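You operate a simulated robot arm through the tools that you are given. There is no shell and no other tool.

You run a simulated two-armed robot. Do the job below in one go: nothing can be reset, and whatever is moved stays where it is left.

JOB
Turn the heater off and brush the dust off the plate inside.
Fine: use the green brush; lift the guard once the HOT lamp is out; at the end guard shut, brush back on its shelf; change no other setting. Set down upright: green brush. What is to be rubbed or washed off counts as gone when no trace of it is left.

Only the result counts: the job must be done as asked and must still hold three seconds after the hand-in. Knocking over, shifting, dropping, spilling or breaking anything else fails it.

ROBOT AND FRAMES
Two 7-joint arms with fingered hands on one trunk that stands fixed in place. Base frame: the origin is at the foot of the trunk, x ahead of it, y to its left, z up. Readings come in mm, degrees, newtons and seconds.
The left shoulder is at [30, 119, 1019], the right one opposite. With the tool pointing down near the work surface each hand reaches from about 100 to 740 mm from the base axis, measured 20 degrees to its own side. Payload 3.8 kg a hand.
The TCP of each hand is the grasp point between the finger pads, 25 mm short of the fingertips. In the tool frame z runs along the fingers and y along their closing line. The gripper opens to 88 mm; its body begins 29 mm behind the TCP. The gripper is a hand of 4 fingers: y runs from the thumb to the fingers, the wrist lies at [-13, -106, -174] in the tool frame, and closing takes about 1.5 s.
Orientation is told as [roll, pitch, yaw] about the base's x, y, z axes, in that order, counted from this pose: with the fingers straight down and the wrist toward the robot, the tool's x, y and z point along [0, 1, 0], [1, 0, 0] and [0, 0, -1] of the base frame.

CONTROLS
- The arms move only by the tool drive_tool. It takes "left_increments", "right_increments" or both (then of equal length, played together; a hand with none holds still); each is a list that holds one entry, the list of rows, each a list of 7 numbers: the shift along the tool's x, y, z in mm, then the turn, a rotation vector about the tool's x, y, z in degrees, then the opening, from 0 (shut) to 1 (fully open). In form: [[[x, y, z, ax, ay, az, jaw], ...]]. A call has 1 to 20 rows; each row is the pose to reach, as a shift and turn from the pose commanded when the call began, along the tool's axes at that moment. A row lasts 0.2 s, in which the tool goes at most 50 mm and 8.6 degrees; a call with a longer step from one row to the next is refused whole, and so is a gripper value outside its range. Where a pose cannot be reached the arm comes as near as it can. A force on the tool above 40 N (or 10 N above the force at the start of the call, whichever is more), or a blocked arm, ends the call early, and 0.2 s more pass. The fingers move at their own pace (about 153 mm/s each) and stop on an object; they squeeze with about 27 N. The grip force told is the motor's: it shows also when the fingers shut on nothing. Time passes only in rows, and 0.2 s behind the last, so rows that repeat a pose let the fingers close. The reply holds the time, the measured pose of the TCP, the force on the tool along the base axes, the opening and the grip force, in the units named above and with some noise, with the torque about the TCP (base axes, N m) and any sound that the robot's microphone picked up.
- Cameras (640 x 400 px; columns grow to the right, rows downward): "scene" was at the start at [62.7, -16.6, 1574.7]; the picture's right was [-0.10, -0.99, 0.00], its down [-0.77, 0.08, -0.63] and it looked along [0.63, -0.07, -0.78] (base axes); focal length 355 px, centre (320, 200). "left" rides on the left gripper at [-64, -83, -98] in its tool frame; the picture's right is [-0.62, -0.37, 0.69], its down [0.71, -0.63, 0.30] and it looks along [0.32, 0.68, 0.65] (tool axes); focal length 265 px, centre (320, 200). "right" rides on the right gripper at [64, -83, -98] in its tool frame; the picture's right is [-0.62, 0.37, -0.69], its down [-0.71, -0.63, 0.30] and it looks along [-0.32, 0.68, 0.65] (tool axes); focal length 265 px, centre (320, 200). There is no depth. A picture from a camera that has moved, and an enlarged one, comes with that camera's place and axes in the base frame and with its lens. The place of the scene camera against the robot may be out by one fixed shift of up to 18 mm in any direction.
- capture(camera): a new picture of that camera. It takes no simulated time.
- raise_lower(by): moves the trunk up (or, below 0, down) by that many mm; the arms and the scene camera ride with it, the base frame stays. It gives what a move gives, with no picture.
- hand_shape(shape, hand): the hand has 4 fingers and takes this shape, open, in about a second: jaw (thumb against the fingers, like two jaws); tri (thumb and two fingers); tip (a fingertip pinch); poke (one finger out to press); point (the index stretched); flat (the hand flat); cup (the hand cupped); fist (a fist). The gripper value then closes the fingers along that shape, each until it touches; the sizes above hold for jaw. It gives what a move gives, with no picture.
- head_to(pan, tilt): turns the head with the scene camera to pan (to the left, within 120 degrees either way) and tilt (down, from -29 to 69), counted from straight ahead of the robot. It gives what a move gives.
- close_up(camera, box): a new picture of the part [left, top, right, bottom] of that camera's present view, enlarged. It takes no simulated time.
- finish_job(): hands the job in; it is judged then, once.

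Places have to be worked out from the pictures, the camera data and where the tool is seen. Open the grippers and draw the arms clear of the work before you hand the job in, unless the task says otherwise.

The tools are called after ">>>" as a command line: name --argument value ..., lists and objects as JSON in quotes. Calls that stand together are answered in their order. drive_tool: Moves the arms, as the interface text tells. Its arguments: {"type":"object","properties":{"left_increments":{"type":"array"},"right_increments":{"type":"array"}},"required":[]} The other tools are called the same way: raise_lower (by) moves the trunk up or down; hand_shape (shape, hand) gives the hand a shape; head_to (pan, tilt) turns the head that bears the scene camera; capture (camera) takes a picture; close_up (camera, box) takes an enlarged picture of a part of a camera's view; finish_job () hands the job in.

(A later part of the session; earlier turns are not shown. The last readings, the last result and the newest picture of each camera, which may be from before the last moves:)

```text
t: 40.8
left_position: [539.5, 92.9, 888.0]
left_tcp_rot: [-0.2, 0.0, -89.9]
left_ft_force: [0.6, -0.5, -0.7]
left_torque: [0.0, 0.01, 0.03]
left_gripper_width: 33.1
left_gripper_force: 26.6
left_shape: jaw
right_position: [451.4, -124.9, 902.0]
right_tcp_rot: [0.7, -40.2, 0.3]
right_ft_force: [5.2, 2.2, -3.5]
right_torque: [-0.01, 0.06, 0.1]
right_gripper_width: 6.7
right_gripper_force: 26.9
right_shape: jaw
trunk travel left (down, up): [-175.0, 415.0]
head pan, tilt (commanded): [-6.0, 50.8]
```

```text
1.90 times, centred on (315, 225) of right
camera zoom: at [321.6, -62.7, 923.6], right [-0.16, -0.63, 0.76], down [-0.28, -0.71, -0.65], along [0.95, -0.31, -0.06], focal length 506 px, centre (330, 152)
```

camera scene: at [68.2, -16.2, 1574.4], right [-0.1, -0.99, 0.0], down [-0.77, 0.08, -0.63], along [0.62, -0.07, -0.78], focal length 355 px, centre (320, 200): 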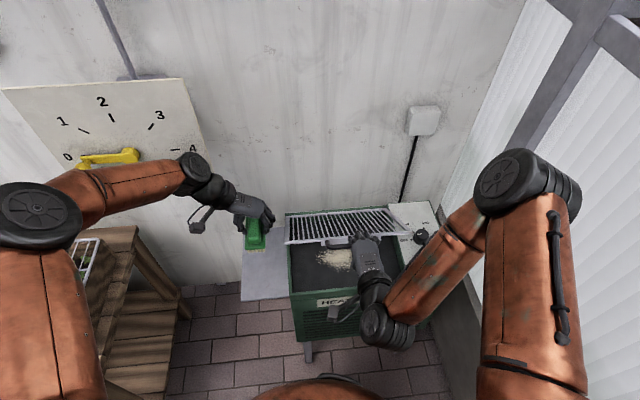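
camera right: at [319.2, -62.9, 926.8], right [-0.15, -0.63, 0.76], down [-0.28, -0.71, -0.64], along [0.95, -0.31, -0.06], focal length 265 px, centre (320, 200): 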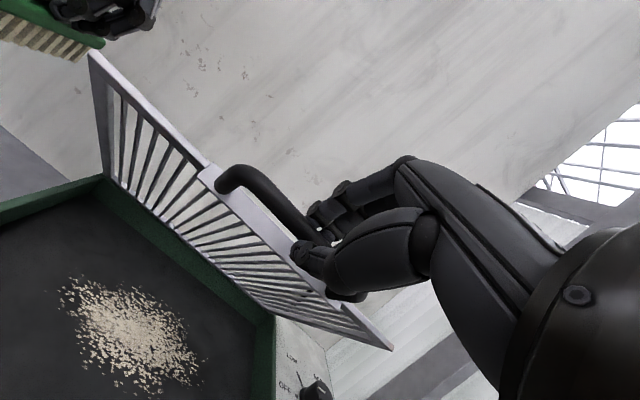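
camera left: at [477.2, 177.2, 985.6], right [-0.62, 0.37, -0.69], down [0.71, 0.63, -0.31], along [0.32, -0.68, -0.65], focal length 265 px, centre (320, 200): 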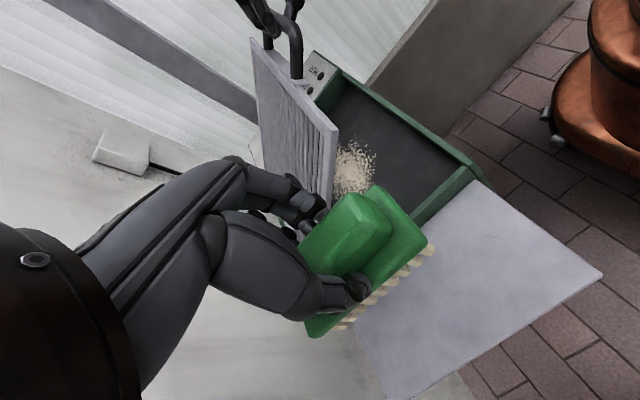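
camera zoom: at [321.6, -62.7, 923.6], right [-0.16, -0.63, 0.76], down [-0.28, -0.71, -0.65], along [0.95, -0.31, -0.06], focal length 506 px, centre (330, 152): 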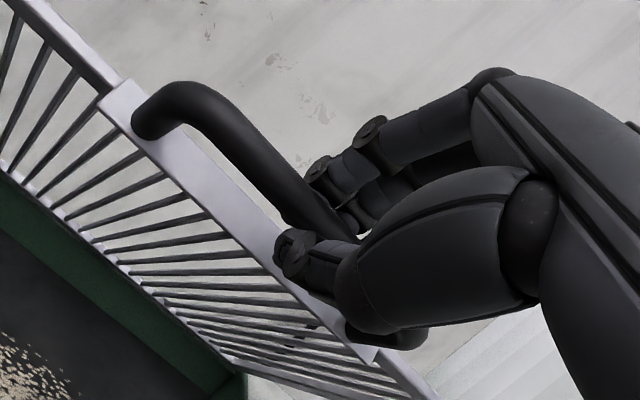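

The force is now near zero, and the corrected fit gives a hinge near (659, 725) with arc radius 259. I continue opening along the corrected arc to about 70°.

>>> drive_tool --right_increments '[[[0, 10.6, -0.6, 0, 0, 0, 0], [0, 21.3, -1.2, 0, 0, 0, 0], [0, 32.5, -1.8, 0, 0, 0, 0], [0, 43.8, -2.3, 0, 0, 0, 0], [0, 55, -1.9, 0, 0, 0, 0], [0, 66.4, -1.3, 0, 0, 0, 0], [0, 77.6, 0, 0, 0, 0, 0], [0, 88.8, 1.7, 0, 0, 0, 0], [0, 99.8, 4, 0, 0, 0, 0], [0, 110.8, 6.6, 0, 0, 0, 0], [0, 121.6, 9.8, 0, 0, 0, 0], [0, 132.4, 13.3, 0, 0, 0, 0], [0, 132.4, 13.3, 0, 0, 0, 0]]]'

>>> capture --camera "right"

>>> capture --camera "scene"

>>> capture --camera "left"

```text
t: 43.6
left_position: [539.1, 92.3, 888.8]
left_tcp_rot: [0.0, 0.0, -90.0]
left_ft_force: [0.2, -0.2, -1.3]
left_torque: [0.02, 0.01, 0.03]
left_gripper_width: 33.0
left_gripper_force: 27.3
left_shape: jaw
right_position: [559.1, -125.7, 975.6]
right_tcp_rot: [0.7, -40.4, 0.2]
right_ft_force: [-0.4, -0.5, -0.8]
right_torque: [0.0, 0.0, 0.06]
right_gripper_width: 6.1
right_gripper_force: 27.0
right_shape: jaw
trunk travel left (down, up): [-175.0, 415.0]
head pan, tilt (commanded): [-6.0, 50.8]
```

```text
taken
camera right: at [431.2, -62.4, 998.4], right [-0.16, -0.63, 0.76], down [-0.28, -0.71, -0.65], along [0.95, -0.31, -0.06], focal length 265 px, centre (320, 200)
```

right: 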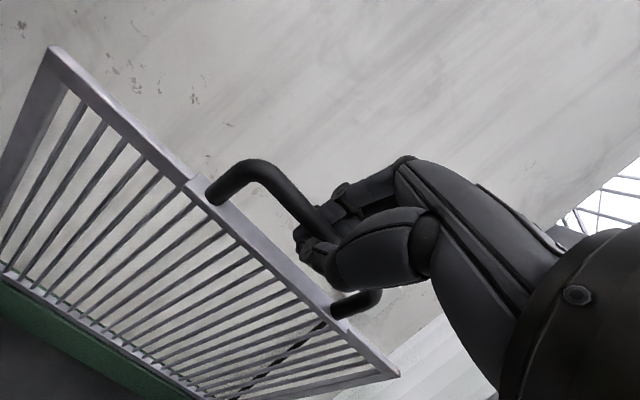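

```text
taken
camera scene: at [62.9, -16.7, 1574.6], right [-0.1, -0.99, 0.0], down [-0.77, 0.08, -0.63], along [0.63, -0.07, -0.78], focal length 355 px, centre (320, 200)
```

scene: 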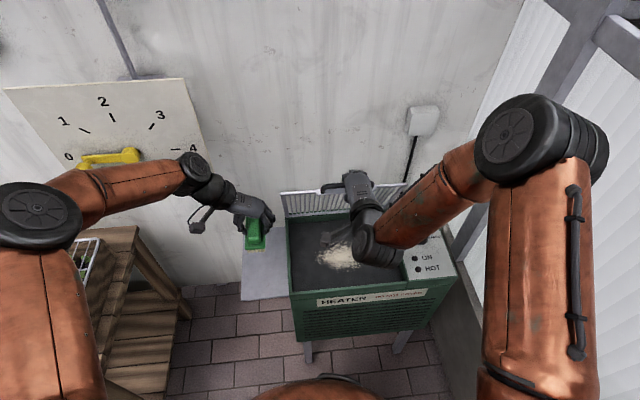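

```text
taken
camera left: at [474.1, 176.7, 987.5], right [-0.62, 0.37, -0.69], down [0.71, 0.63, -0.3], along [0.32, -0.68, -0.65], focal length 265 px, centre (320, 200)
```

left: 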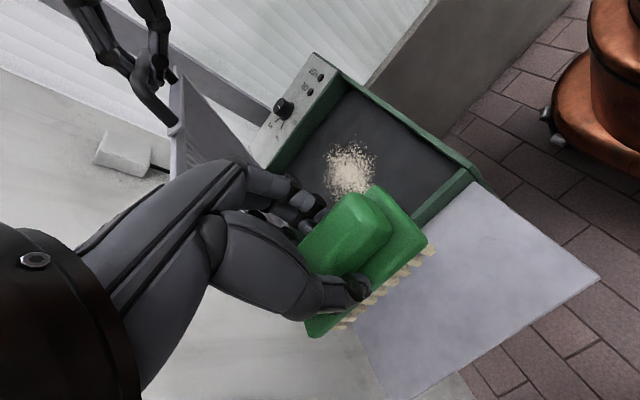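

The guard opens smoothly with almost no force. I continue along the arc to about 90°.

>>> drive_tool --right_increments '[[[0, 11.1, 4.3, 0, 0, 0, 0], [0, 22.2, 8.9, 0, 0, 0, 0], [0, 32.2, 14, 0, 0, 0, 0], [0, 42.2, 19.2, 0, 0, 0, 0], [0, 51.7, 25.2, 0, 0, 0, 0], [0, 61.2, 31.4, 0, 0, 0, 0], [0, 70.2, 38.2, 0, 0, 0, 0], [0, 79.2, 45.2, 0, 0, 0, 0], [0, 79.2, 45.2, 0, 0, 0, 0]]]'

>>> capture --camera "right"

>>> capture --camera "scene"

```text
t: 45.6
left_position: [539.1, 93.4, 889.4]
left_tcp_rot: [0.0, 0.0, -89.9]
left_ft_force: [0.6, -0.1, -1.0]
left_torque: [0.02, -0.01, -0.04]
left_gripper_width: 33.1
left_gripper_force: 26.8
left_shape: jaw
right_position: [648.5, -124.4, 993.8]
right_tcp_rot: [0.7, -40.1, 0.2]
right_ft_force: [-0.3, 0.2, -0.7]
right_torque: [-0.01, -0.02, 0.01]
right_gripper_width: 5.2
right_gripper_force: 26.9
right_shape: jaw
trunk travel left (down, up): [-175.0, 415.0]
head pan, tilt (commanded): [-6.0, 50.8]
```

```text
taken
camera right: at [520.1, -61.3, 1015.6], right [-0.16, -0.63, 0.76], down [-0.28, -0.71, -0.65], along [0.95, -0.31, -0.06], focal length 265 px, centre (320, 200)
```

right: 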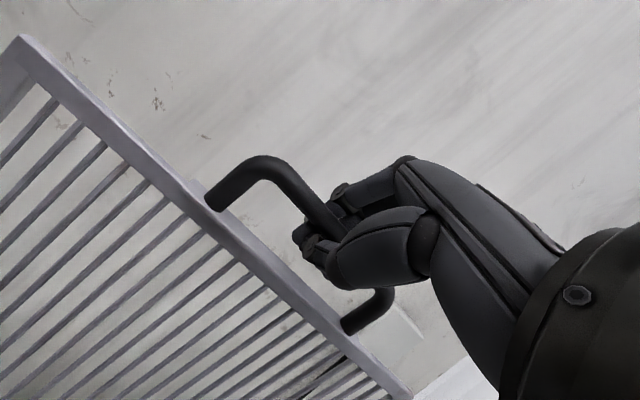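

```text
taken
camera scene: at [62.9, -16.5, 1574.6], right [-0.1, -0.99, 0.0], down [-0.77, 0.08, -0.63], along [0.63, -0.07, -0.78], focal length 355 px, centre (320, 200)
```

scene: 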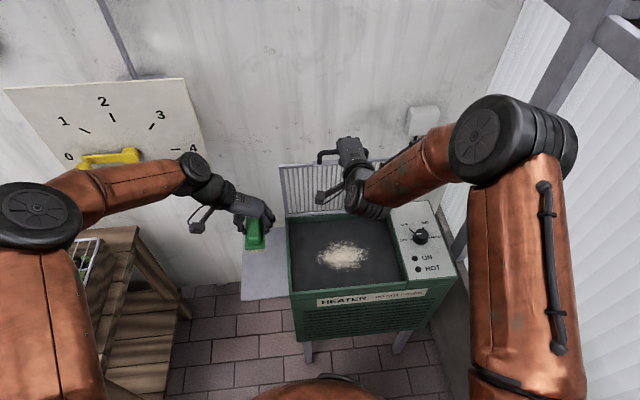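

The guard stands upright, held by the right hand, and the plate with its dust is fully visible. I zoom in to measure the dust and check the brush in the left hand.

>>> close_up --camera "scene" --box '[270, 190, 460, 310]'

>>> close_up --camera "scene" --box '[160, 140, 300, 260]'

>>> capture --camera "left"

```text
3.33 times, centred on (365, 250) of scene
camera zoom: at [62.9, -16.5, 1574.6], right [-0.1, -0.99, 0.0], down [-0.77, 0.08, -0.63], along [0.63, -0.07, -0.78], focal length 1182 px, centre (170, 33)
```

zoom: 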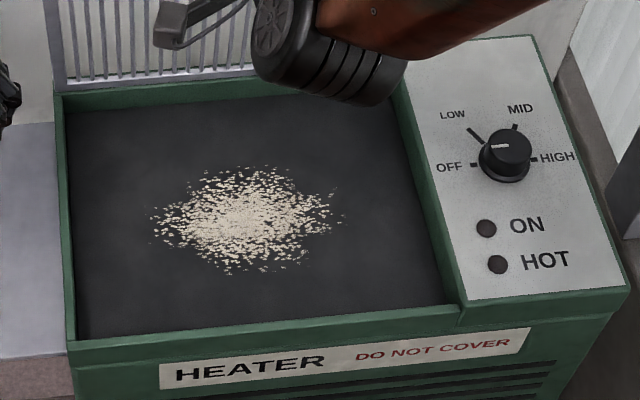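

```text
3.33 times, centred on (230, 200) of scene
camera zoom: at [62.9, -16.5, 1574.6], right [-0.1, -0.99, 0.0], down [-0.77, 0.08, -0.63], along [0.63, -0.07, -0.78], focal length 1182 px, centre (620, 200)
```

zoom: 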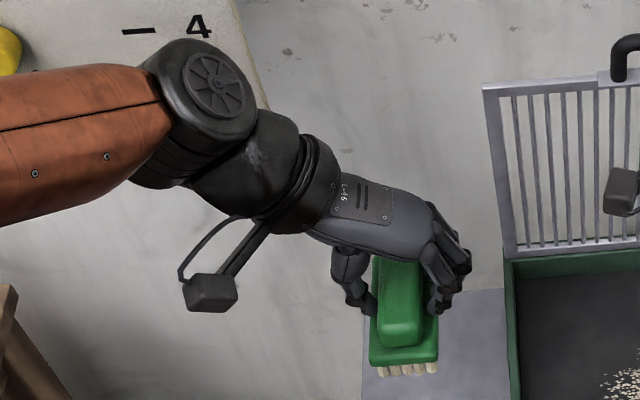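

```text
taken
camera left: at [474.1, 176.9, 987.4], right [-0.62, 0.37, -0.69], down [0.71, 0.63, -0.3], along [0.32, -0.68, -0.65], focal length 265 px, centre (320, 200)
```

left: 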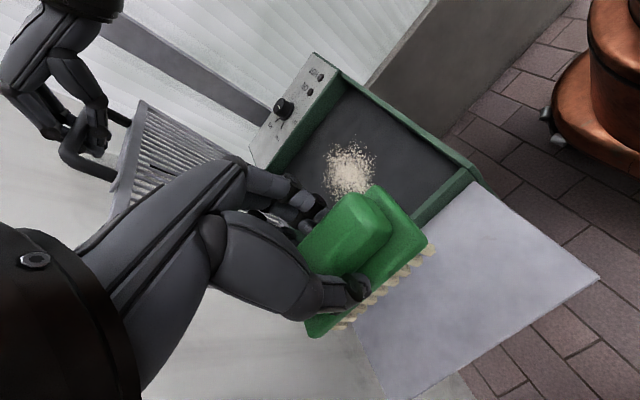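

The dust covers about x 494–597, y -44 to -204. Before bringing the left hand underneath, I turn the right hand about the bar to a steeper tilt, to raise its wrist and leave more room over the plate.

>>> drive_tool --right_increments '[[[0, 0.9, 0.2, 5, 0, 0, 0], [0, 1.8, 0.4, 10, 0, 0, 0], [0, 2.8, 0.7, 15, 0, 0, 0], [0, 3.7, 1.0, 20, 0, 0, 0], [0, 4.6, 1.2, 25, 0, 0, 0], [0, 5.5, 1.5, 30, 0, 0, 0], [0, 5.5, 1.5, 30, 0, 0, 0]]]'

>>> capture --camera "right"

>>> capture --camera "scene"

```text
t: 47.2
left_position: [538.3, 93.7, 889.6]
left_tcp_rot: [0.1, 0.0, -90.1]
left_ft_force: [-0.7, 0.4, -0.1]
left_torque: [0.02, 0.0, -0.01]
left_gripper_width: 32.8
left_gripper_force: 26.9
left_shape: jaw
right_position: [654.3, -124.5, 995.6]
right_tcp_rot: [0.6, -10.2, 0.6]
right_ft_force: [0.5, 0.4, 0.1]
right_torque: [-0.01, -0.02, -0.01]
right_gripper_width: 5.1
right_gripper_force: 27.3
right_shape: jaw
trunk travel left (down, up): [-175.0, 415.0]
head pan, tilt (commanded): [-6.0, 50.8]
```

```text
taken
camera right: at [553.4, -61.6, 1078.8], right [0.25, -0.62, 0.74], down [-0.56, -0.72, -0.42], along [0.79, -0.31, -0.53], focal length 265 px, centre (320, 200)
```

right: 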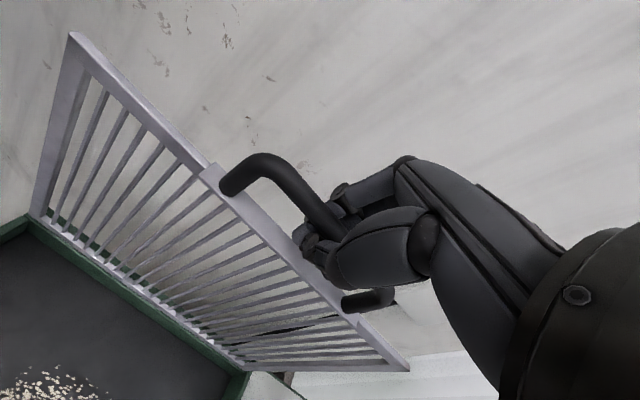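

```text
taken
camera scene: at [63.0, -16.7, 1574.6], right [-0.1, -0.99, 0.0], down [-0.77, 0.08, -0.63], along [0.63, -0.07, -0.78], focal length 355 px, centre (320, 200)
```

scene: 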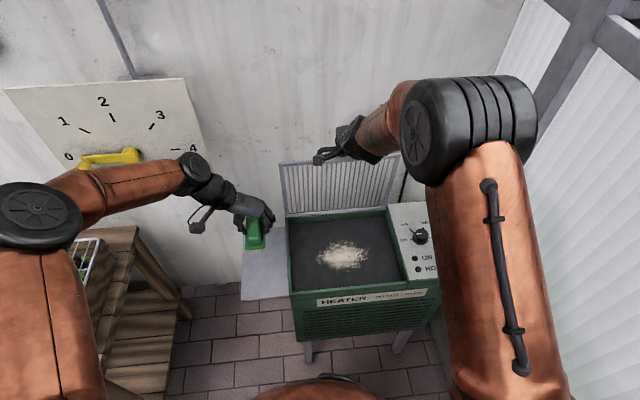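

The guard is steady and the forces are near zero. Now I bring the brush over the left end of the plate, turning the hand to yaw -60 for reach and staying well above the rim.

>>> drive_tool --left_increments '[[[-2, 20, 0, 0, 0, -5, 0], [-4, 45, 5, 0, 0, -10, 0], [-7, 70, 15, 0, 0, -15, 0], [-10, 95, 30, 0, 0, -20, 0], [-12, 115, 45, 0, 0, -25, 0], [-14, 133, 59, 0, 0, -30, 0], [-14, 133, 59, 0, 0, -30, 0]]]'

>>> capture --camera "left"

>>> capture --camera "scene"

```text
t: 48.8
left_position: [527.8, -38.0, 831.3]
left_tcp_rot: [-0.1, 0.0, -59.8]
left_ft_force: [0.5, 0.0, -1.0]
left_torque: [0.05, 0.03, 0.01]
left_gripper_width: 33.2
left_gripper_force: 27.0
left_shape: jaw
right_position: [654.7, -124.2, 996.0]
right_tcp_rot: [0.6, -10.3, 0.7]
right_ft_force: [-0.7, -0.3, 0.3]
right_torque: [-0.02, 0.01, -0.01]
right_gripper_width: 5.2
right_gripper_force: 26.8
right_shape: jaw
trunk travel left (down, up): [-175.0, 415.0]
head pan, tilt (commanded): [-6.0, 50.8]
```

```text
taken
camera left: at [429.0, 1.2, 929.2], right [-0.72, 0.01, -0.69], down [0.3, 0.9, -0.3], along [0.62, -0.43, -0.65], focal length 265 px, centre (320, 200)
```

left: 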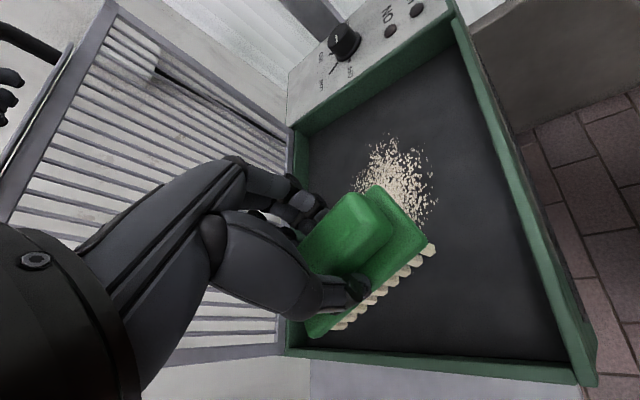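

```text
taken
camera scene: at [63.0, -16.1, 1574.6], right [-0.1, -0.99, 0.0], down [-0.77, 0.08, -0.63], along [0.63, -0.07, -0.78], focal length 355 px, centre (320, 200)
```

scene: 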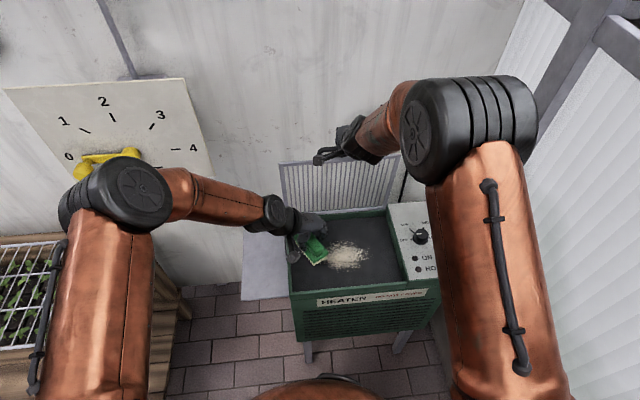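

The brush hangs level over the left part of the plate. I lower it toward the plate (expected contact near TCP z ≈ 758), stopping short first.

>>> drive_tool --left_increments '[[[0, 0, 15, 0, 0, 0, 0], [0, 0, 30, 0, 0, 0, 0], [0, 0, 45, 0, 0, 0, 0], [0, 0, 55, 0, 0, 0, 0], [0, 0, 62, 0, 0, 0, 0], [0, 0, 62, 0, 0, 0, 0]]]'

>>> drive_tool --left_increments '[[[0, 0, 2, 0, 0, 0, 0], [0, 0, 4, 0, 0, 0, 0], [0, 0, 6, 0, 0, 0, 0], [0, 0, 6, 0, 0, 0, 0]]]'

>>> close_up --camera "left" --box '[260, 100, 560, 380]'

```text
t: 50.2
left_position: [526.4, -40.0, 770.0]
left_tcp_rot: [0.0, 0.2, -60.1]
left_ft_force: [-0.4, 1.1, -0.2]
left_torque: [-0.02, -0.01, 0.0]
left_gripper_width: 33.0
left_gripper_force: 26.8
left_shape: jaw
right_position: [653.9, -122.3, 996.2]
right_tcp_rot: [0.6, -10.3, 0.6]
right_ft_force: [0.4, -0.9, -0.5]
right_torque: [-0.01, -0.01, -0.01]
right_gripper_width: 5.2
right_gripper_force: 26.9
right_shape: jaw
trunk travel left (down, up): [-175.0, 415.0]
head pan, tilt (commanded): [-6.0, 50.8]
```

```text
t: 51.2
left_position: [526.1, -38.9, 763.7]
left_tcp_rot: [0.1, 0.0, -60.0]
left_ft_force: [0.1, 0.4, -0.8]
left_torque: [-0.01, -0.02, 0.0]
left_gripper_width: 33.2
left_gripper_force: 27.3
left_shape: jaw
right_position: [654.3, -123.0, 995.5]
right_tcp_rot: [0.5, -10.3, 0.6]
right_ft_force: [-0.3, -0.4, -0.6]
right_torque: [0.01, 0.01, -0.04]
right_gripper_width: 5.1
right_gripper_force: 26.2
right_shape: jaw
trunk travel left (down, up): [-175.0, 415.0]
head pan, tilt (commanded): [-6.0, 50.8]
```

```text
1.43 times, centred on (410, 240) of left
camera zoom: at [427.9, 0.6, 861.0], right [-0.72, 0.01, -0.69], down [0.3, 0.9, -0.3], along [0.62, -0.43, -0.65], focal length 379 px, centre (191, 143)
```

zoom: 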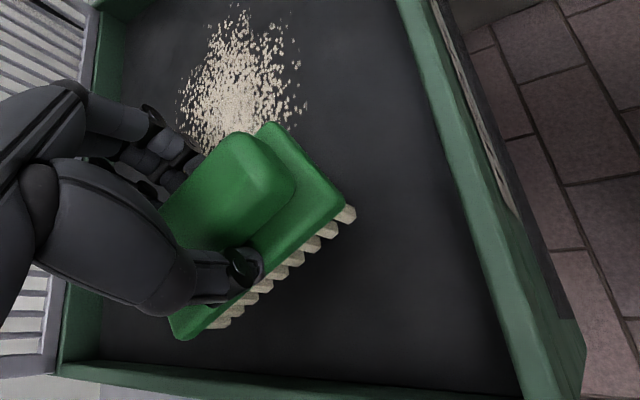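

There is no contact yet at z = 763.7, so I go down further in small steps.

>>> drive_tool --left_increments '[[[0, 0, 1.5, 0, 0, 0, 0], [0, 0, 3, 0, 0, 0, 0], [0, 0, 4.5, 0, 0, 0, 0], [0, 0, 6, 0, 0, 0, 0], [0, 0, 6, 0, 0, 0, 0]]]'

>>> drive_tool --left_increments '[[[0, 0, 1.5, 0, 0, 0, 0], [0, 0, 3, 0, 0, 0, 0], [0, 0, 4, 0, 0, 0, 0], [0, 0, 4, 0, 0, 0, 0]]]'

```text
t: 52.4
left_position: [526.0, -40.1, 756.5]
left_tcp_rot: [0.0, 0.0, -60.0]
left_ft_force: [-0.5, 0.0, -0.5]
left_torque: [0.0, 0.02, 0.01]
left_gripper_width: 33.2
left_gripper_force: 27.4
left_shape: jaw
right_position: [654.9, -123.8, 994.2]
right_tcp_rot: [0.4, -10.4, 0.6]
right_ft_force: [0.0, -0.1, -0.8]
right_torque: [-0.01, -0.02, 0.0]
right_gripper_width: 5.1
right_gripper_force: 26.9
right_shape: jaw
trunk travel left (down, up): [-175.0, 415.0]
head pan, tilt (commanded): [-6.0, 50.8]
```

```text
t: 53.4
left_position: [526.0, -40.2, 753.2]
left_tcp_rot: [0.0, 0.0, -60.0]
left_ft_force: [-0.4, 0.0, -0.9]
left_torque: [-0.01, 0.02, 0.04]
left_gripper_width: 33.4
left_gripper_force: 27.1
left_shape: jaw
right_position: [654.5, -123.6, 994.5]
right_tcp_rot: [0.5, -10.3, 0.7]
right_ft_force: [0.2, -0.4, -0.1]
right_torque: [-0.01, -0.01, 0.0]
right_gripper_width: 5.3
right_gripper_force: 27.4
right_shape: jaw
trunk travel left (down, up): [-175.0, 415.0]
head pan, tilt (commanded): [-6.0, 50.8]
```

Still no contact, so the plate is deeper than I estimated. I keep lowering in small steps.

>>> drive_tool --left_increments '[[[0, 0, 2, 0, 0, 0, 0], [0, 0, 4, 0, 0, 0, 0], [0, 0, 5, 0, 0, 0, 0], [0, 0, 5, 0, 0, 0, 0]]]'

>>> close_up --camera "left" --box '[260, 100, 560, 380]'

>>> close_up --camera "scene" --box '[270, 200, 420, 310]'

```text
t: 54.4
left_position: [526.7, -40.0, 747.5]
left_tcp_rot: [-0.1, 0.0, -60.0]
left_ft_force: [0.8, -0.6, 0.2]
left_torque: [0.02, 0.01, -0.01]
left_gripper_width: 33.1
left_gripper_force: 26.6
left_shape: jaw
right_position: [654.5, -123.7, 995.4]
right_tcp_rot: [0.5, -10.3, 0.5]
right_ft_force: [0.6, -0.9, 0.0]
right_torque: [0.02, -0.05, 0.01]
right_gripper_width: 5.2
right_gripper_force: 27.2
right_shape: jaw
trunk travel left (down, up): [-175.0, 415.0]
head pan, tilt (commanded): [-6.0, 50.8]
```

```text
1.43 times, centred on (410, 240) of left
camera zoom: at [427.9, 0.3, 845.8], right [-0.72, 0.01, -0.69], down [0.3, 0.9, -0.3], along [0.62, -0.43, -0.65], focal length 379 px, centre (191, 143)
```

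zoom: 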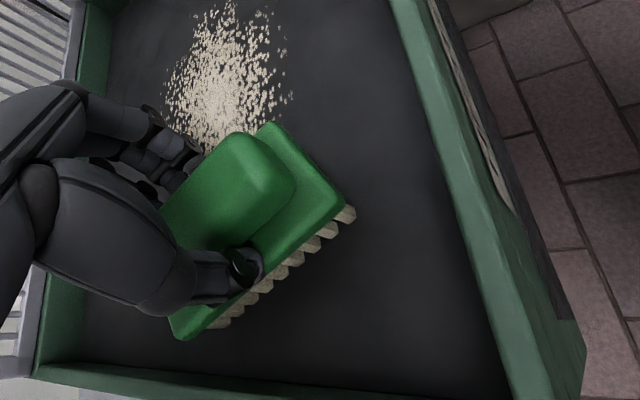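

```text
3.64 times, centred on (345, 255) of scene
camera zoom: at [63.0, -16.5, 1574.6], right [-0.1, -0.99, 0.0], down [-0.77, 0.08, -0.63], along [0.63, -0.07, -0.78], focal length 1290 px, centre (229, 0)
```

zoom: 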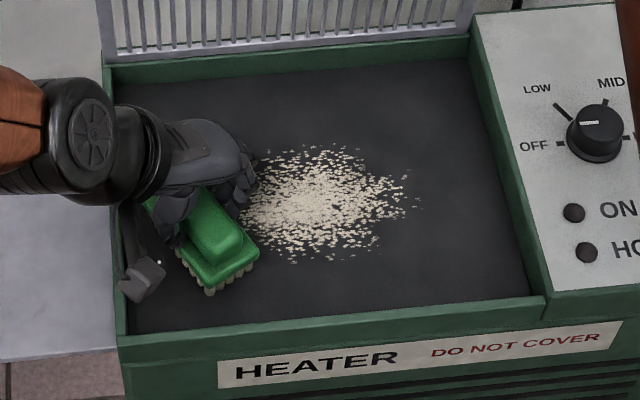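

The bristles still hover above the plate, so I continue down in 1 mm rows.

>>> drive_tool --left_increments '[[[0, 0, 1, 0, 0, 0, 0], [0, 0, 2, 0, 0, 0, 0], [0, 0, 3, 0, 0, 0, 0], [0, 0, 4, 0, 0, 0, 0], [0, 0, 5, 0, 0, 0, 0]]]'

>>> drive_tool --left_increments '[[[0, 0, 1, 0, 0, 0, 0], [0, 0, 2, 0, 0, 0, 0], [0, 0, 3, 0, 0, 0, 0], [0, 0, 4, 0, 0, 0, 0], [0, 0, 5, 0, 0, 0, 0]]]'

```text
t: 55.6
left_position: [528.2, -40.3, 746.8]
left_tcp_rot: [0.4, -0.4, -59.9]
left_ft_force: [-0.7, 0.6, 36.8]
left_torque: [0.17, 0.06, 0.09]
left_gripper_width: 33.3
left_gripper_force: 27.1
left_shape: jaw
right_position: [652.2, -123.3, 996.2]
right_tcp_rot: [0.5, -10.3, 0.5]
right_ft_force: [0.1, 0.1, -4.5]
right_torque: [0.04, 0.02, 0.02]
right_gripper_width: 5.2
right_gripper_force: 26.8
right_shape: jaw
trunk travel left (down, up): [-175.0, 415.0]
head pan, tilt (commanded): [-6.0, 50.8]
```

```text
t: 56.1
left_position: [528.6, -41.7, 746.4]
left_tcp_rot: [0.3, -0.6, -59.9]
left_ft_force: [-4.1, 2.6, 17.4]
left_torque: [0.37, 0.28, 0.02]
left_gripper_width: 32.9
left_gripper_force: 27.3
left_shape: jaw
right_position: [653.3, -123.2, 994.5]
right_tcp_rot: [0.5, -10.4, 0.6]
right_ft_force: [-0.3, -0.3, 0.4]
right_torque: [0.0, 0.01, 0.01]
right_gripper_width: 5.2
right_gripper_force: 27.0
right_shape: jaw
trunk travel left (down, up): [-175.0, 415.0]
head pan, tilt (commanded): [-6.0, 50.8]
stopped in row 2 (left hand): the force on the tool passed its limit at 48 N (the readings are from after the stop); the commanded pose is now the measured one
```

Contact is found at TCP z ≈ 747 (plate at about z 694). I ease off to a light pressure and sweep the brush to the right (-y) across the dust.

>>> drive_tool --left_increments '[[[0, 0, -0.6, 0, 0, 0, 0], [-6, 10.4, -0.6, 0, 0, 0, 0], [-12, 20.8, -0.6, 0, 0, 0, 0], [-18, 31.2, -0.6, 0, 0, 0, 0], [-24, 41.6, -0.6, 0, 0, 0, 0], [-30, 52, -0.6, 0, 0, 0, 0], [-36, 62.4, -0.6, 0, 0, 0, 0], [-42, 72.7, -0.6, 0, 0, 0, 0], [-48, 83.1, -0.6, 0, 0, 0, 0], [-54, 93.5, -0.6, 0, 0, 0, 0], [-60, 103.9, -0.6, 0, 0, 0, 0], [-66, 114.3, -0.6, 0, 0, 0, 0], [-72, 124.7, -0.6, 0, 0, 0, 0], [-78, 135, -0.6, 0, 0, 0, 0], [-82, 142, -0.6, 0, 0, 0, 0]]]'

>>> capture --camera "scene"

>>> capture --camera "left"

```text
t: 59.3
left_position: [526.9, -204.1, 746.5]
left_tcp_rot: [0.2, -0.4, -59.9]
left_ft_force: [0.2, 3.9, 11.2]
left_torque: [0.13, 0.04, -0.05]
left_gripper_width: 32.5
left_gripper_force: 26.8
left_shape: jaw
right_position: [652.8, -123.7, 995.3]
right_tcp_rot: [0.5, -10.3, 0.6]
right_ft_force: [-0.4, -0.6, -0.3]
right_torque: [0.03, 0.0, 0.04]
right_gripper_width: 5.2
right_gripper_force: 27.0
right_shape: jaw
trunk travel left (down, up): [-175.0, 415.0]
head pan, tilt (commanded): [-6.0, 50.8]
```

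```text
taken
camera scene: at [61.6, -15.8, 1574.7], right [-0.1, -0.99, 0.0], down [-0.77, 0.08, -0.63], along [0.63, -0.07, -0.78], focal length 355 px, centre (320, 200)
```

scene: 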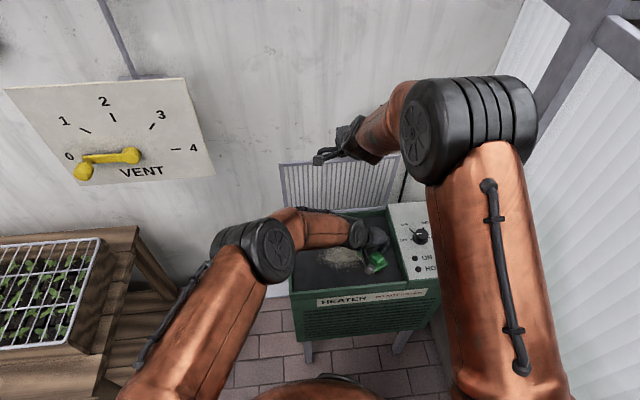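

```text
taken
camera left: at [428.3, -164.1, 844.1], right [-0.72, 0.0, -0.7], down [0.3, 0.9, -0.31], along [0.63, -0.43, -0.65], focal length 265 px, centre (320, 200)
```

left: 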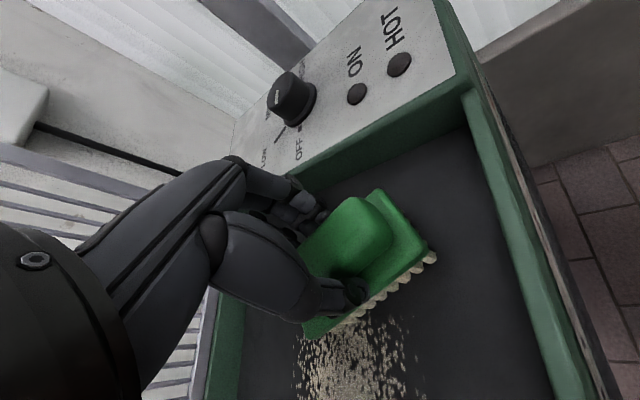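

One sweep done at ~11 N. I zoom in to see how the dust responded.

>>> close_up --camera "scene" --box '[270, 200, 420, 310]'

>>> close_up --camera "left" --box '[200, 180, 480, 400]'

```text
3.64 times, centred on (345, 255) of scene
camera zoom: at [61.6, -15.8, 1574.7], right [-0.1, -0.99, 0.0], down [-0.77, 0.08, -0.63], along [0.63, -0.07, -0.78], focal length 1290 px, centre (229, 0)
```

zoom: 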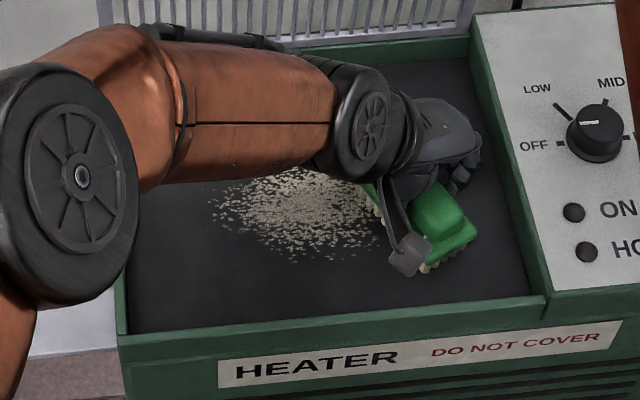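

```text
1.82 times, centred on (340, 290) of left
camera zoom: at [428.3, -164.1, 844.1], right [-0.72, 0.0, -0.7], down [0.3, 0.9, -0.31], along [0.63, -0.43, -0.65], focal length 483 px, centre (284, 36)
```

zoom: 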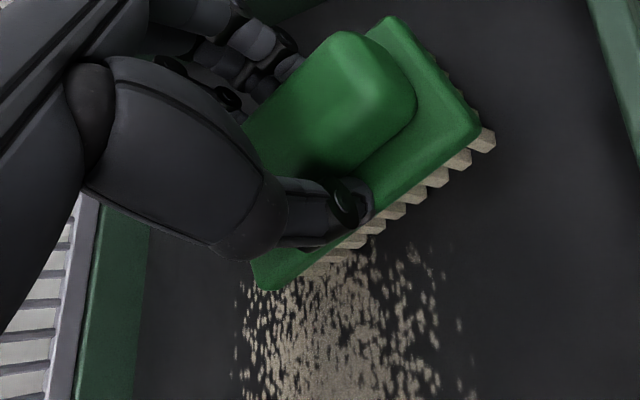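

The sweep thinned the dust slightly but evenly, so it needs repeated strokes. I brush back along the same line, then forward again on a lane 28 mm further in.

>>> drive_tool --left_increments '[[[11.6, -20.2, 0.4, 0, 0, 0, 0], [23.3, -40.4, 0.4, 0, 0, 0, 0], [35, -60.6, 0.4, 0, 0, 0, 0], [46.6, -80.8, 0.4, 0, 0, 0, 0], [58.3, -101, 0.4, 0, 0, 0, 0], [70, -121.2, 0.4, 0, 0, 0, 0], [81.5, -141.2, 0.4, 0, 0, 0, 0], [93.6, -134.2, 0.4, 0, 0, 0, 0], [105.7, -127.2, 0.4, 0, 0, 0, 0], [94, -107, 0.4, 0, 0, 0, 0], [82.4, -86.8, 0.4, 0, 0, 0, 0], [70.7, -66.6, 0.4, 0, 0, 0, 0], [59, -46.4, 0.4, 0, 0, 0, 0], [47.4, -26.2, 0.4, 0, 0, 0, 0], [35.8, -6, 0.4, 0, 0, 0, 0], [24.2, 14, 0.4, 0, 0, 0, 0]]]'

>>> close_up --camera "scene" --box '[270, 200, 420, 310]'

>>> capture --camera "left"

```text
t: 62.7
left_position: [556.1, -203.9, 747.4]
left_tcp_rot: [0.3, -0.5, -59.9]
left_ft_force: [-0.4, 4.2, 12.9]
left_torque: [0.22, 0.02, 0.0]
left_gripper_width: 32.1
left_gripper_force: 27.4
left_shape: jaw
right_position: [651.8, -123.9, 995.7]
right_tcp_rot: [0.5, -10.3, 0.4]
right_ft_force: [0.7, 0.7, 0.7]
right_torque: [-0.02, 0.03, 0.02]
right_gripper_width: 5.0
right_gripper_force: 26.5
right_shape: jaw
trunk travel left (down, up): [-175.0, 415.0]
head pan, tilt (commanded): [-6.0, 50.8]
```

```text
3.64 times, centred on (345, 255) of scene
camera zoom: at [61.2, -15.8, 1574.8], right [-0.1, -0.99, 0.0], down [-0.77, 0.08, -0.63], along [0.63, -0.07, -0.77], focal length 1290 px, centre (229, 0)
```

zoom: 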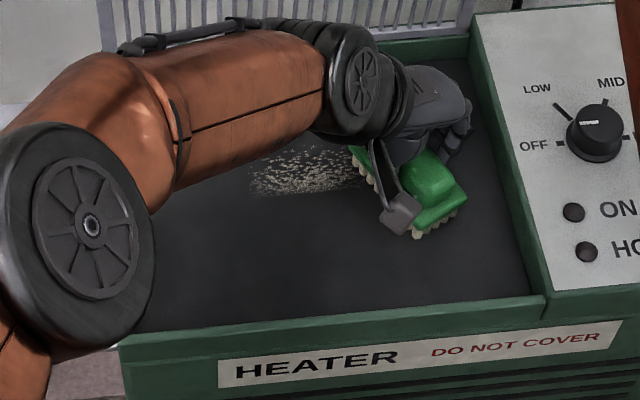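

```text
taken
camera left: at [456.9, -163.7, 843.9], right [-0.72, 0.0, -0.7], down [0.3, 0.9, -0.31], along [0.63, -0.43, -0.65], focal length 265 px, centre (320, 200)
```

left: 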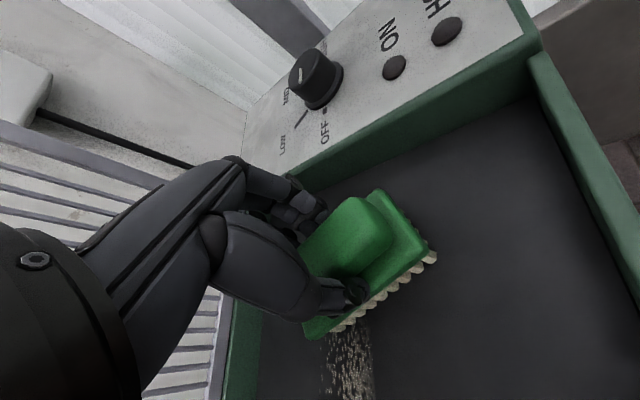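

The near part is clean; only a band at the far side remains. I brush back and forth over that band, at x ≈ 556 and 566.

>>> drive_tool --left_increments '[[[11.6, -20.2, 0.3, 0, 0, 0, 0], [23.3, -40.4, 0.3, 0, 0, 0, 0], [35, -60.6, 0.3, 0, 0, 0, 0], [46.6, -80.8, 0.3, 0, 0, 0, 0], [58.3, -101, 0.3, 0, 0, 0, 0], [70, -121.2, 0.3, 0, 0, 0, 0], [81.5, -141.2, 0.3, 0, 0, 0, 0], [90.2, -136.2, 0.3, 0, 0, 0, 0], [78.2, -115.4, 0.3, 0, 0, 0, 0], [66.2, -94.6, 0.3, 0, 0, 0, 0], [54.2, -73.8, 0.3, 0, 0, 0, 0], [42.2, -53, 0.3, 0, 0, 0, 0], [30.2, -32.2, 0.3, 0, 0, 0, 0], [18.2, -11.4, 0.3, 0, 0, 0, 0], [30.2, -32.2, 0.3, 0, 0, 0, 0], [42.2, -53, 0.3, 0, 0, 0, 0], [54.2, -73.8, 0.3, 0, 0, 0, 0], [66.2, -94.6, 0.3, 0, 0, 0, 0], [78.2, -115.4, 0.3, 0, 0, 0, 0], [90.2, -136.2, 0.3, 0, 0, 0, 0]]]'

>>> close_up --camera "scene" --box '[270, 200, 420, 310]'

>>> capture --camera "left"

```text
t: 66.9
left_position: [567.2, -43.6, 747.0]
left_tcp_rot: [0.3, -0.5, -59.8]
left_ft_force: [0.3, -7.3, 23.2]
left_torque: [-0.37, -0.14, -0.03]
left_gripper_width: 32.6
left_gripper_force: 26.8
left_shape: jaw
right_position: [652.8, -124.3, 994.1]
right_tcp_rot: [0.5, -10.3, 0.6]
right_ft_force: [-0.3, -0.8, -1.2]
right_torque: [0.01, 0.01, 0.01]
right_gripper_width: 5.2
right_gripper_force: 27.2
right_shape: jaw
trunk travel left (down, up): [-175.0, 415.0]
head pan, tilt (commanded): [-6.0, 50.8]
```

```text
3.64 times, centred on (345, 255) of scene
camera zoom: at [60.4, -16.9, 1574.8], right [-0.1, -0.99, 0.0], down [-0.77, 0.08, -0.63], along [0.63, -0.07, -0.77], focal length 1290 px, centre (229, 0)
```

zoom: 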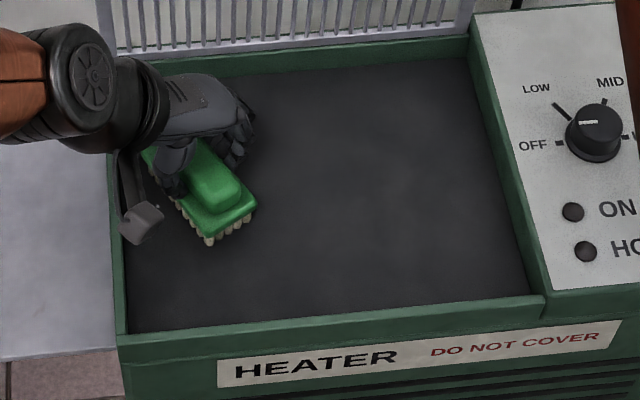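

```text
taken
camera left: at [466.7, -1.9, 844.0], right [-0.72, 0.0, -0.7], down [0.3, 0.9, -0.31], along [0.63, -0.43, -0.65], focal length 265 px, centre (320, 200)
```

left: 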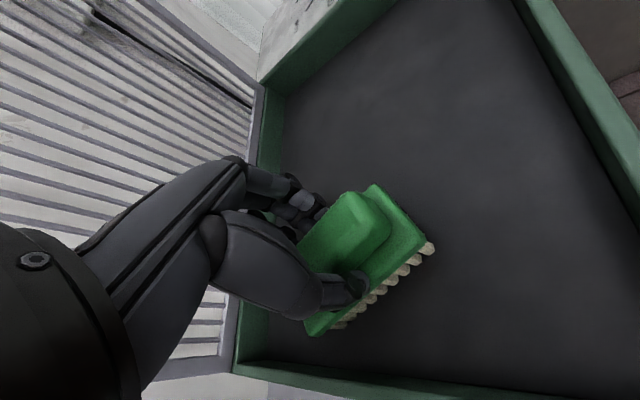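

The plate looks clean. I run one more full coverage pass over the whole former dust area, to remove any faint remainder, and then lift off to inspect.

>>> drive_tool --left_increments '[[[-14.7, -8.5, -0.2, 0, 0, 0, 0], [-27.7, 14, -0.2, 0, 0, 0, 0], [-40.7, 36.5, -0.2, 0, 0, 0, 0], [-53.7, 59, -0.2, 0, 0, 0, 0], [-66.7, 81.5, -0.2, 0, 0, 0, 0], [-79.7, 104, -0.2, 0, 0, 0, 0], [-92.7, 126.5, -0.2, 0, 0, 0, 0], [-118.7, 111.5, -0.2, 0, 0, 0, 0], [-105.7, 89, -0.2, 0, 0, 0, 0], [-92.7, 66.5, -0.2, 0, 0, 0, 0], [-79.7, 44, -0.2, 0, 0, 0, 0], [-66.7, 21.5, -0.2, 0, 0, 0, 0], [-53.7, -1, -0.2, 0, 0, 0, 0], [-40.7, -23.5, -0.2, 0, 0, 0, 0], [-55.7, 2.5, -0.2, 0, 0, 0, 0], [-70.7, 28.5, -0.2, 0, 0, 0, 0], [-85.7, 54.5, -0.2, 0, 0, 0, 0], [-100.7, 80.5, -0.2, 0, 0, 0, 0], [-115.7, 106.5, -0.2, 0, 0, 0, 0]]]'

>>> close_up --camera "left" --box '[200, 100, 640, 400]'

```text
t: 70.9
left_position: [518.0, -192.8, 747.2]
left_tcp_rot: [0.2, -0.4, -59.8]
left_ft_force: [-0.2, 4.3, 15.7]
left_torque: [0.21, 0.02, -0.01]
left_gripper_width: 32.4
left_gripper_force: 27.1
left_shape: jaw
right_position: [652.7, -123.6, 995.9]
right_tcp_rot: [0.5, -10.2, 0.6]
right_ft_force: [-0.7, 1.1, -0.6]
right_torque: [0.01, 0.02, 0.03]
right_gripper_width: 5.1
right_gripper_force: 26.9
right_shape: jaw
trunk travel left (down, up): [-175.0, 415.0]
head pan, tilt (commanded): [-6.0, 50.8]
```

```text
1.33 times, centred on (420, 250) of left
camera zoom: at [419.7, -151.6, 843.7], right [-0.72, 0.0, -0.7], down [0.3, 0.9, -0.31], along [0.63, -0.43, -0.65], focal length 354 px, centre (187, 133)
```

zoom: 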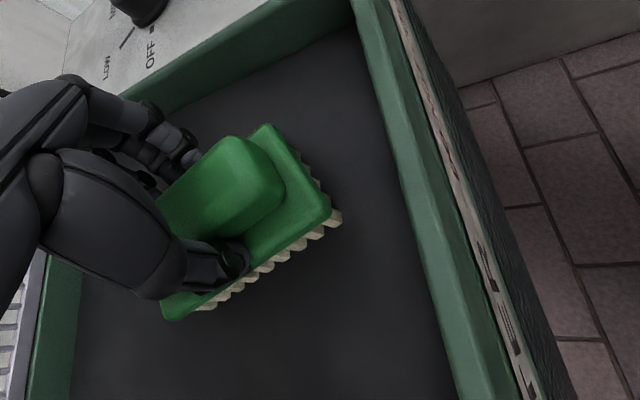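

No specks are visible around the brush. I lift it straight up and carry it back over the shelf, turning back to yaw -90.

>>> drive_tool --left_increments '[[[0, 0, -33, 0, 0, 0, 0], [0, 0, -66, 0, 0, 0, 0], [0, 0, -100, 0, 0, 0, 0], [0, 0, -133, 0, 0, 0, 0], [20.4, -29.5, -133, 0, 0, 3.75, 0], [40.8, -59, -133, 0, 0, 7.5, 0], [61.2, -88.5, -133, 0, 0, 11.25, 0], [81.5, -118, -133, 0, 0, 15, 0], [101.8, -147.6, -133, 0, 0, 18.75, 0], [122.2, -177.1, -133, 0, 0, 22.5, 0], [142.6, -206.7, -133, 0, 0, 26.25, 0], [163, -236.2, -133, 0, 0, 30, 0], [163, -236.2, -133, 0, 0, 30, 0]]]'

>>> capture --camera "scene"

>>> close_up --camera "scene" --box '[280, 200, 420, 310]'

>>> capture --camera "left"

```text
t: 73.7
left_position: [543.4, 95.3, 876.4]
left_tcp_rot: [0.3, -0.3, -90.0]
left_ft_force: [0.4, -0.2, -1.1]
left_torque: [0.01, -0.03, 0.03]
left_gripper_width: 31.2
left_gripper_force: 26.6
left_shape: jaw
right_position: [654.2, -123.2, 993.9]
right_tcp_rot: [0.6, -10.3, 0.6]
right_ft_force: [-0.3, 0.4, 0.3]
right_torque: [0.0, -0.01, 0.0]
right_gripper_width: 4.9
right_gripper_force: 27.5
right_shape: jaw
trunk travel left (down, up): [-175.0, 415.0]
head pan, tilt (commanded): [-6.0, 50.8]
```

```text
taken
camera scene: at [63.0, -16.7, 1574.6], right [-0.1, -0.99, 0.0], down [-0.77, 0.08, -0.63], along [0.63, -0.07, -0.78], focal length 355 px, centre (320, 200)
```

scene: 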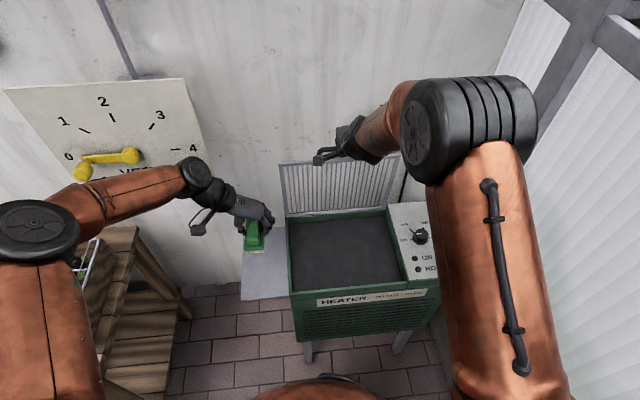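

```text
3.64 times, centred on (350, 255) of scene
camera zoom: at [63.0, -16.7, 1574.6], right [-0.1, -0.99, 0.0], down [-0.77, 0.08, -0.63], along [0.63, -0.07, -0.78], focal length 1290 px, centre (211, 0)
```

zoom: 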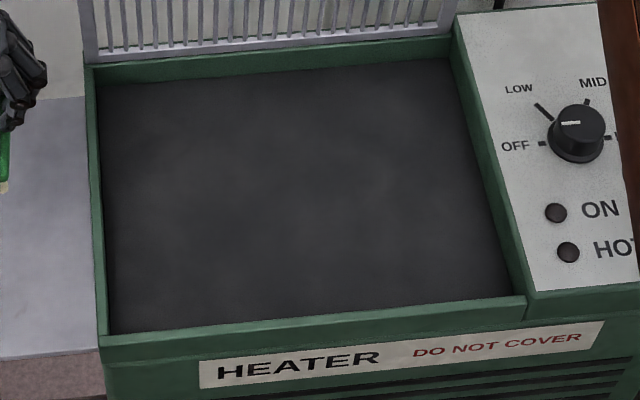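

```text
taken
camera left: at [477.2, 178.5, 974.3], right [-0.62, 0.36, -0.7], down [0.72, 0.63, -0.3], along [0.33, -0.69, -0.65], focal length 265 px, centre (320, 200)
```

left: 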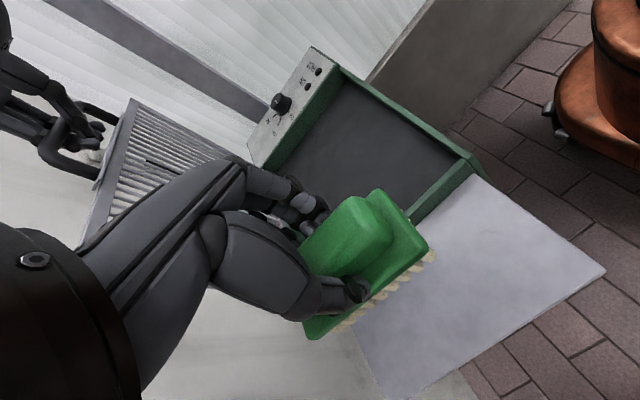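

The plate looks clean from above. I take strongly enlarged views to be sure no trace remains.

>>> close_up --camera "scene" --box '[288, 212, 346, 292]'

>>> close_up --camera "scene" --box '[340, 210, 405, 290]'

>>> close_up --camera "left" --box '[290, 70, 470, 210]'

```text
5.00 times, centred on (317, 252) of scene
camera zoom: at [63.0, -16.7, 1574.6], right [-0.1, -0.99, 0.0], down [-0.77, 0.08, -0.63], along [0.63, -0.07, -0.78], focal length 1774 px, centre (335, -60)
```

zoom: 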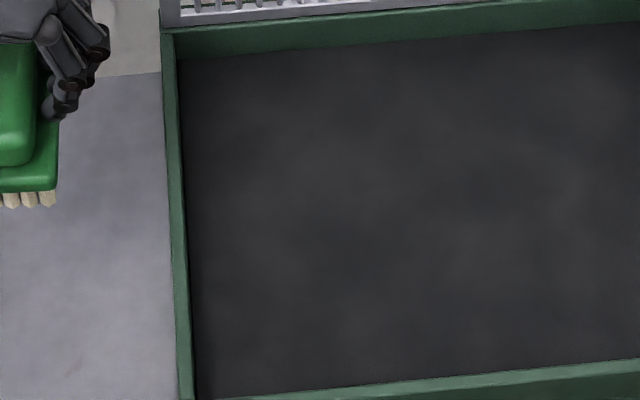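

```text
5.00 times, centred on (372, 250) of scene
camera zoom: at [63.0, -16.7, 1574.6], right [-0.1, -0.99, 0.0], down [-0.77, 0.08, -0.63], along [0.63, -0.07, -0.78], focal length 1774 px, centre (58, -50)
```

zoom: 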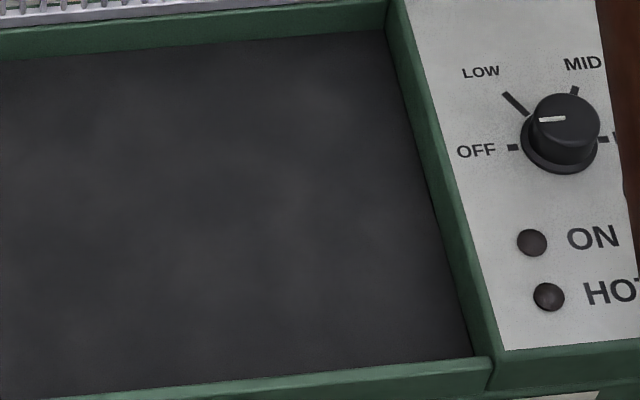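

```text
2.86 times, centred on (380, 140) of left
camera zoom: at [477.2, 178.5, 974.3], right [-0.62, 0.36, -0.7], down [0.72, 0.63, -0.3], along [0.33, -0.69, -0.65], focal length 758 px, centre (149, 371)
```

zoom: 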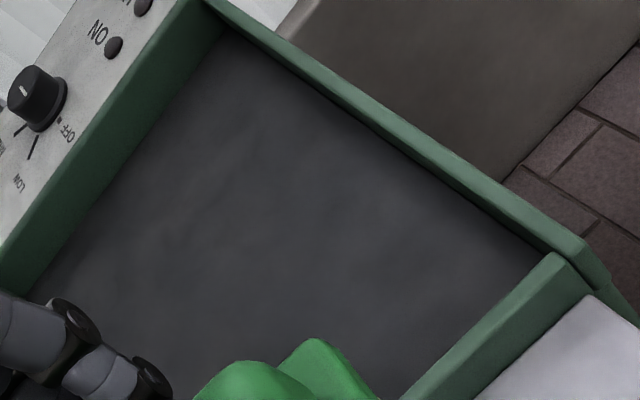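

The plate is free of dust. Now I lower the brush to its original spot on the shelf, first to just above contact height.

>>> drive_tool --left_increments '[[[-1, 1, 25, 0, 0, 0, 0], [-2, 2, 50, 0, 0, 0, 0], [-2, 2, 75, 0, 0, 0, 0], [-2, 2, 95, 0, 0, 0, 0], [-2, 2, 110, 0, 0, 0, 0], [-2, 2, 118, 0, 0, 0, 0], [-2, 2, 118, 0, 0, 0, 0]]]'

>>> capture --camera "left"

>>> close_up --camera "scene" --box '[200, 190, 340, 310]'

```text
t: 75.3
left_position: [541.7, 92.1, 759.4]
left_tcp_rot: [0.4, -0.3, -89.9]
left_ft_force: [-0.4, -0.5, -1.8]
left_torque: [-0.03, 0.01, -0.01]
left_gripper_width: 31.2
left_gripper_force: 26.8
left_shape: jaw
right_position: [654.0, -125.1, 994.5]
right_tcp_rot: [0.5, -10.3, 0.6]
right_ft_force: [-0.2, 0.3, -0.3]
right_torque: [-0.02, 0.03, 0.01]
right_gripper_width: 5.1
right_gripper_force: 26.8
right_shape: jaw
trunk travel left (down, up): [-175.0, 415.0]
head pan, tilt (commanded): [-6.0, 50.8]
```

```text
taken
camera left: at [475.0, 176.3, 856.2], right [-0.62, 0.36, -0.7], down [0.71, 0.63, -0.3], along [0.33, -0.69, -0.65], focal length 265 px, centre (320, 200)
```

left: 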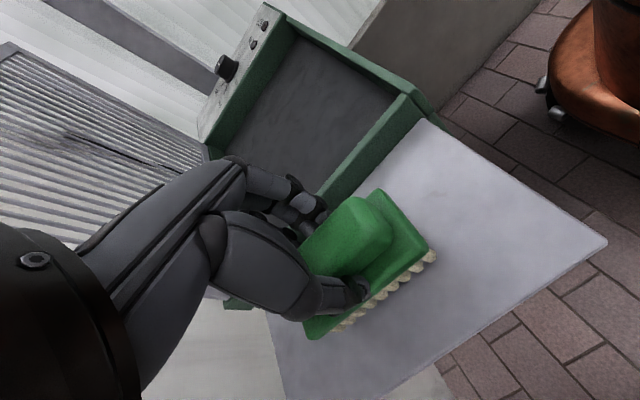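

```text
3.33 times, centred on (270, 250) of scene
camera zoom: at [63.0, -16.4, 1574.6], right [-0.1, -0.99, 0.0], down [-0.77, 0.08, -0.63], along [0.63, -0.07, -0.78], focal length 1182 px, centre (487, 33)
```

zoom: 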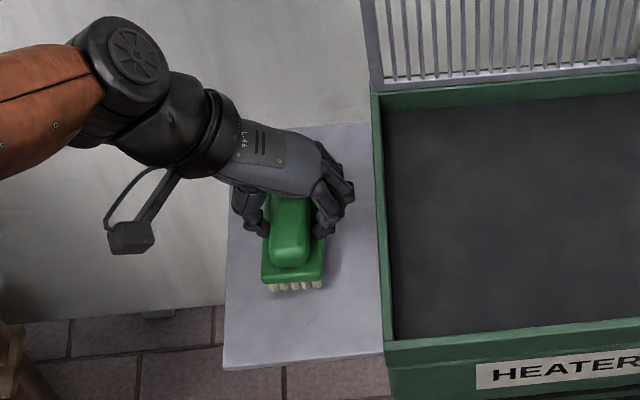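

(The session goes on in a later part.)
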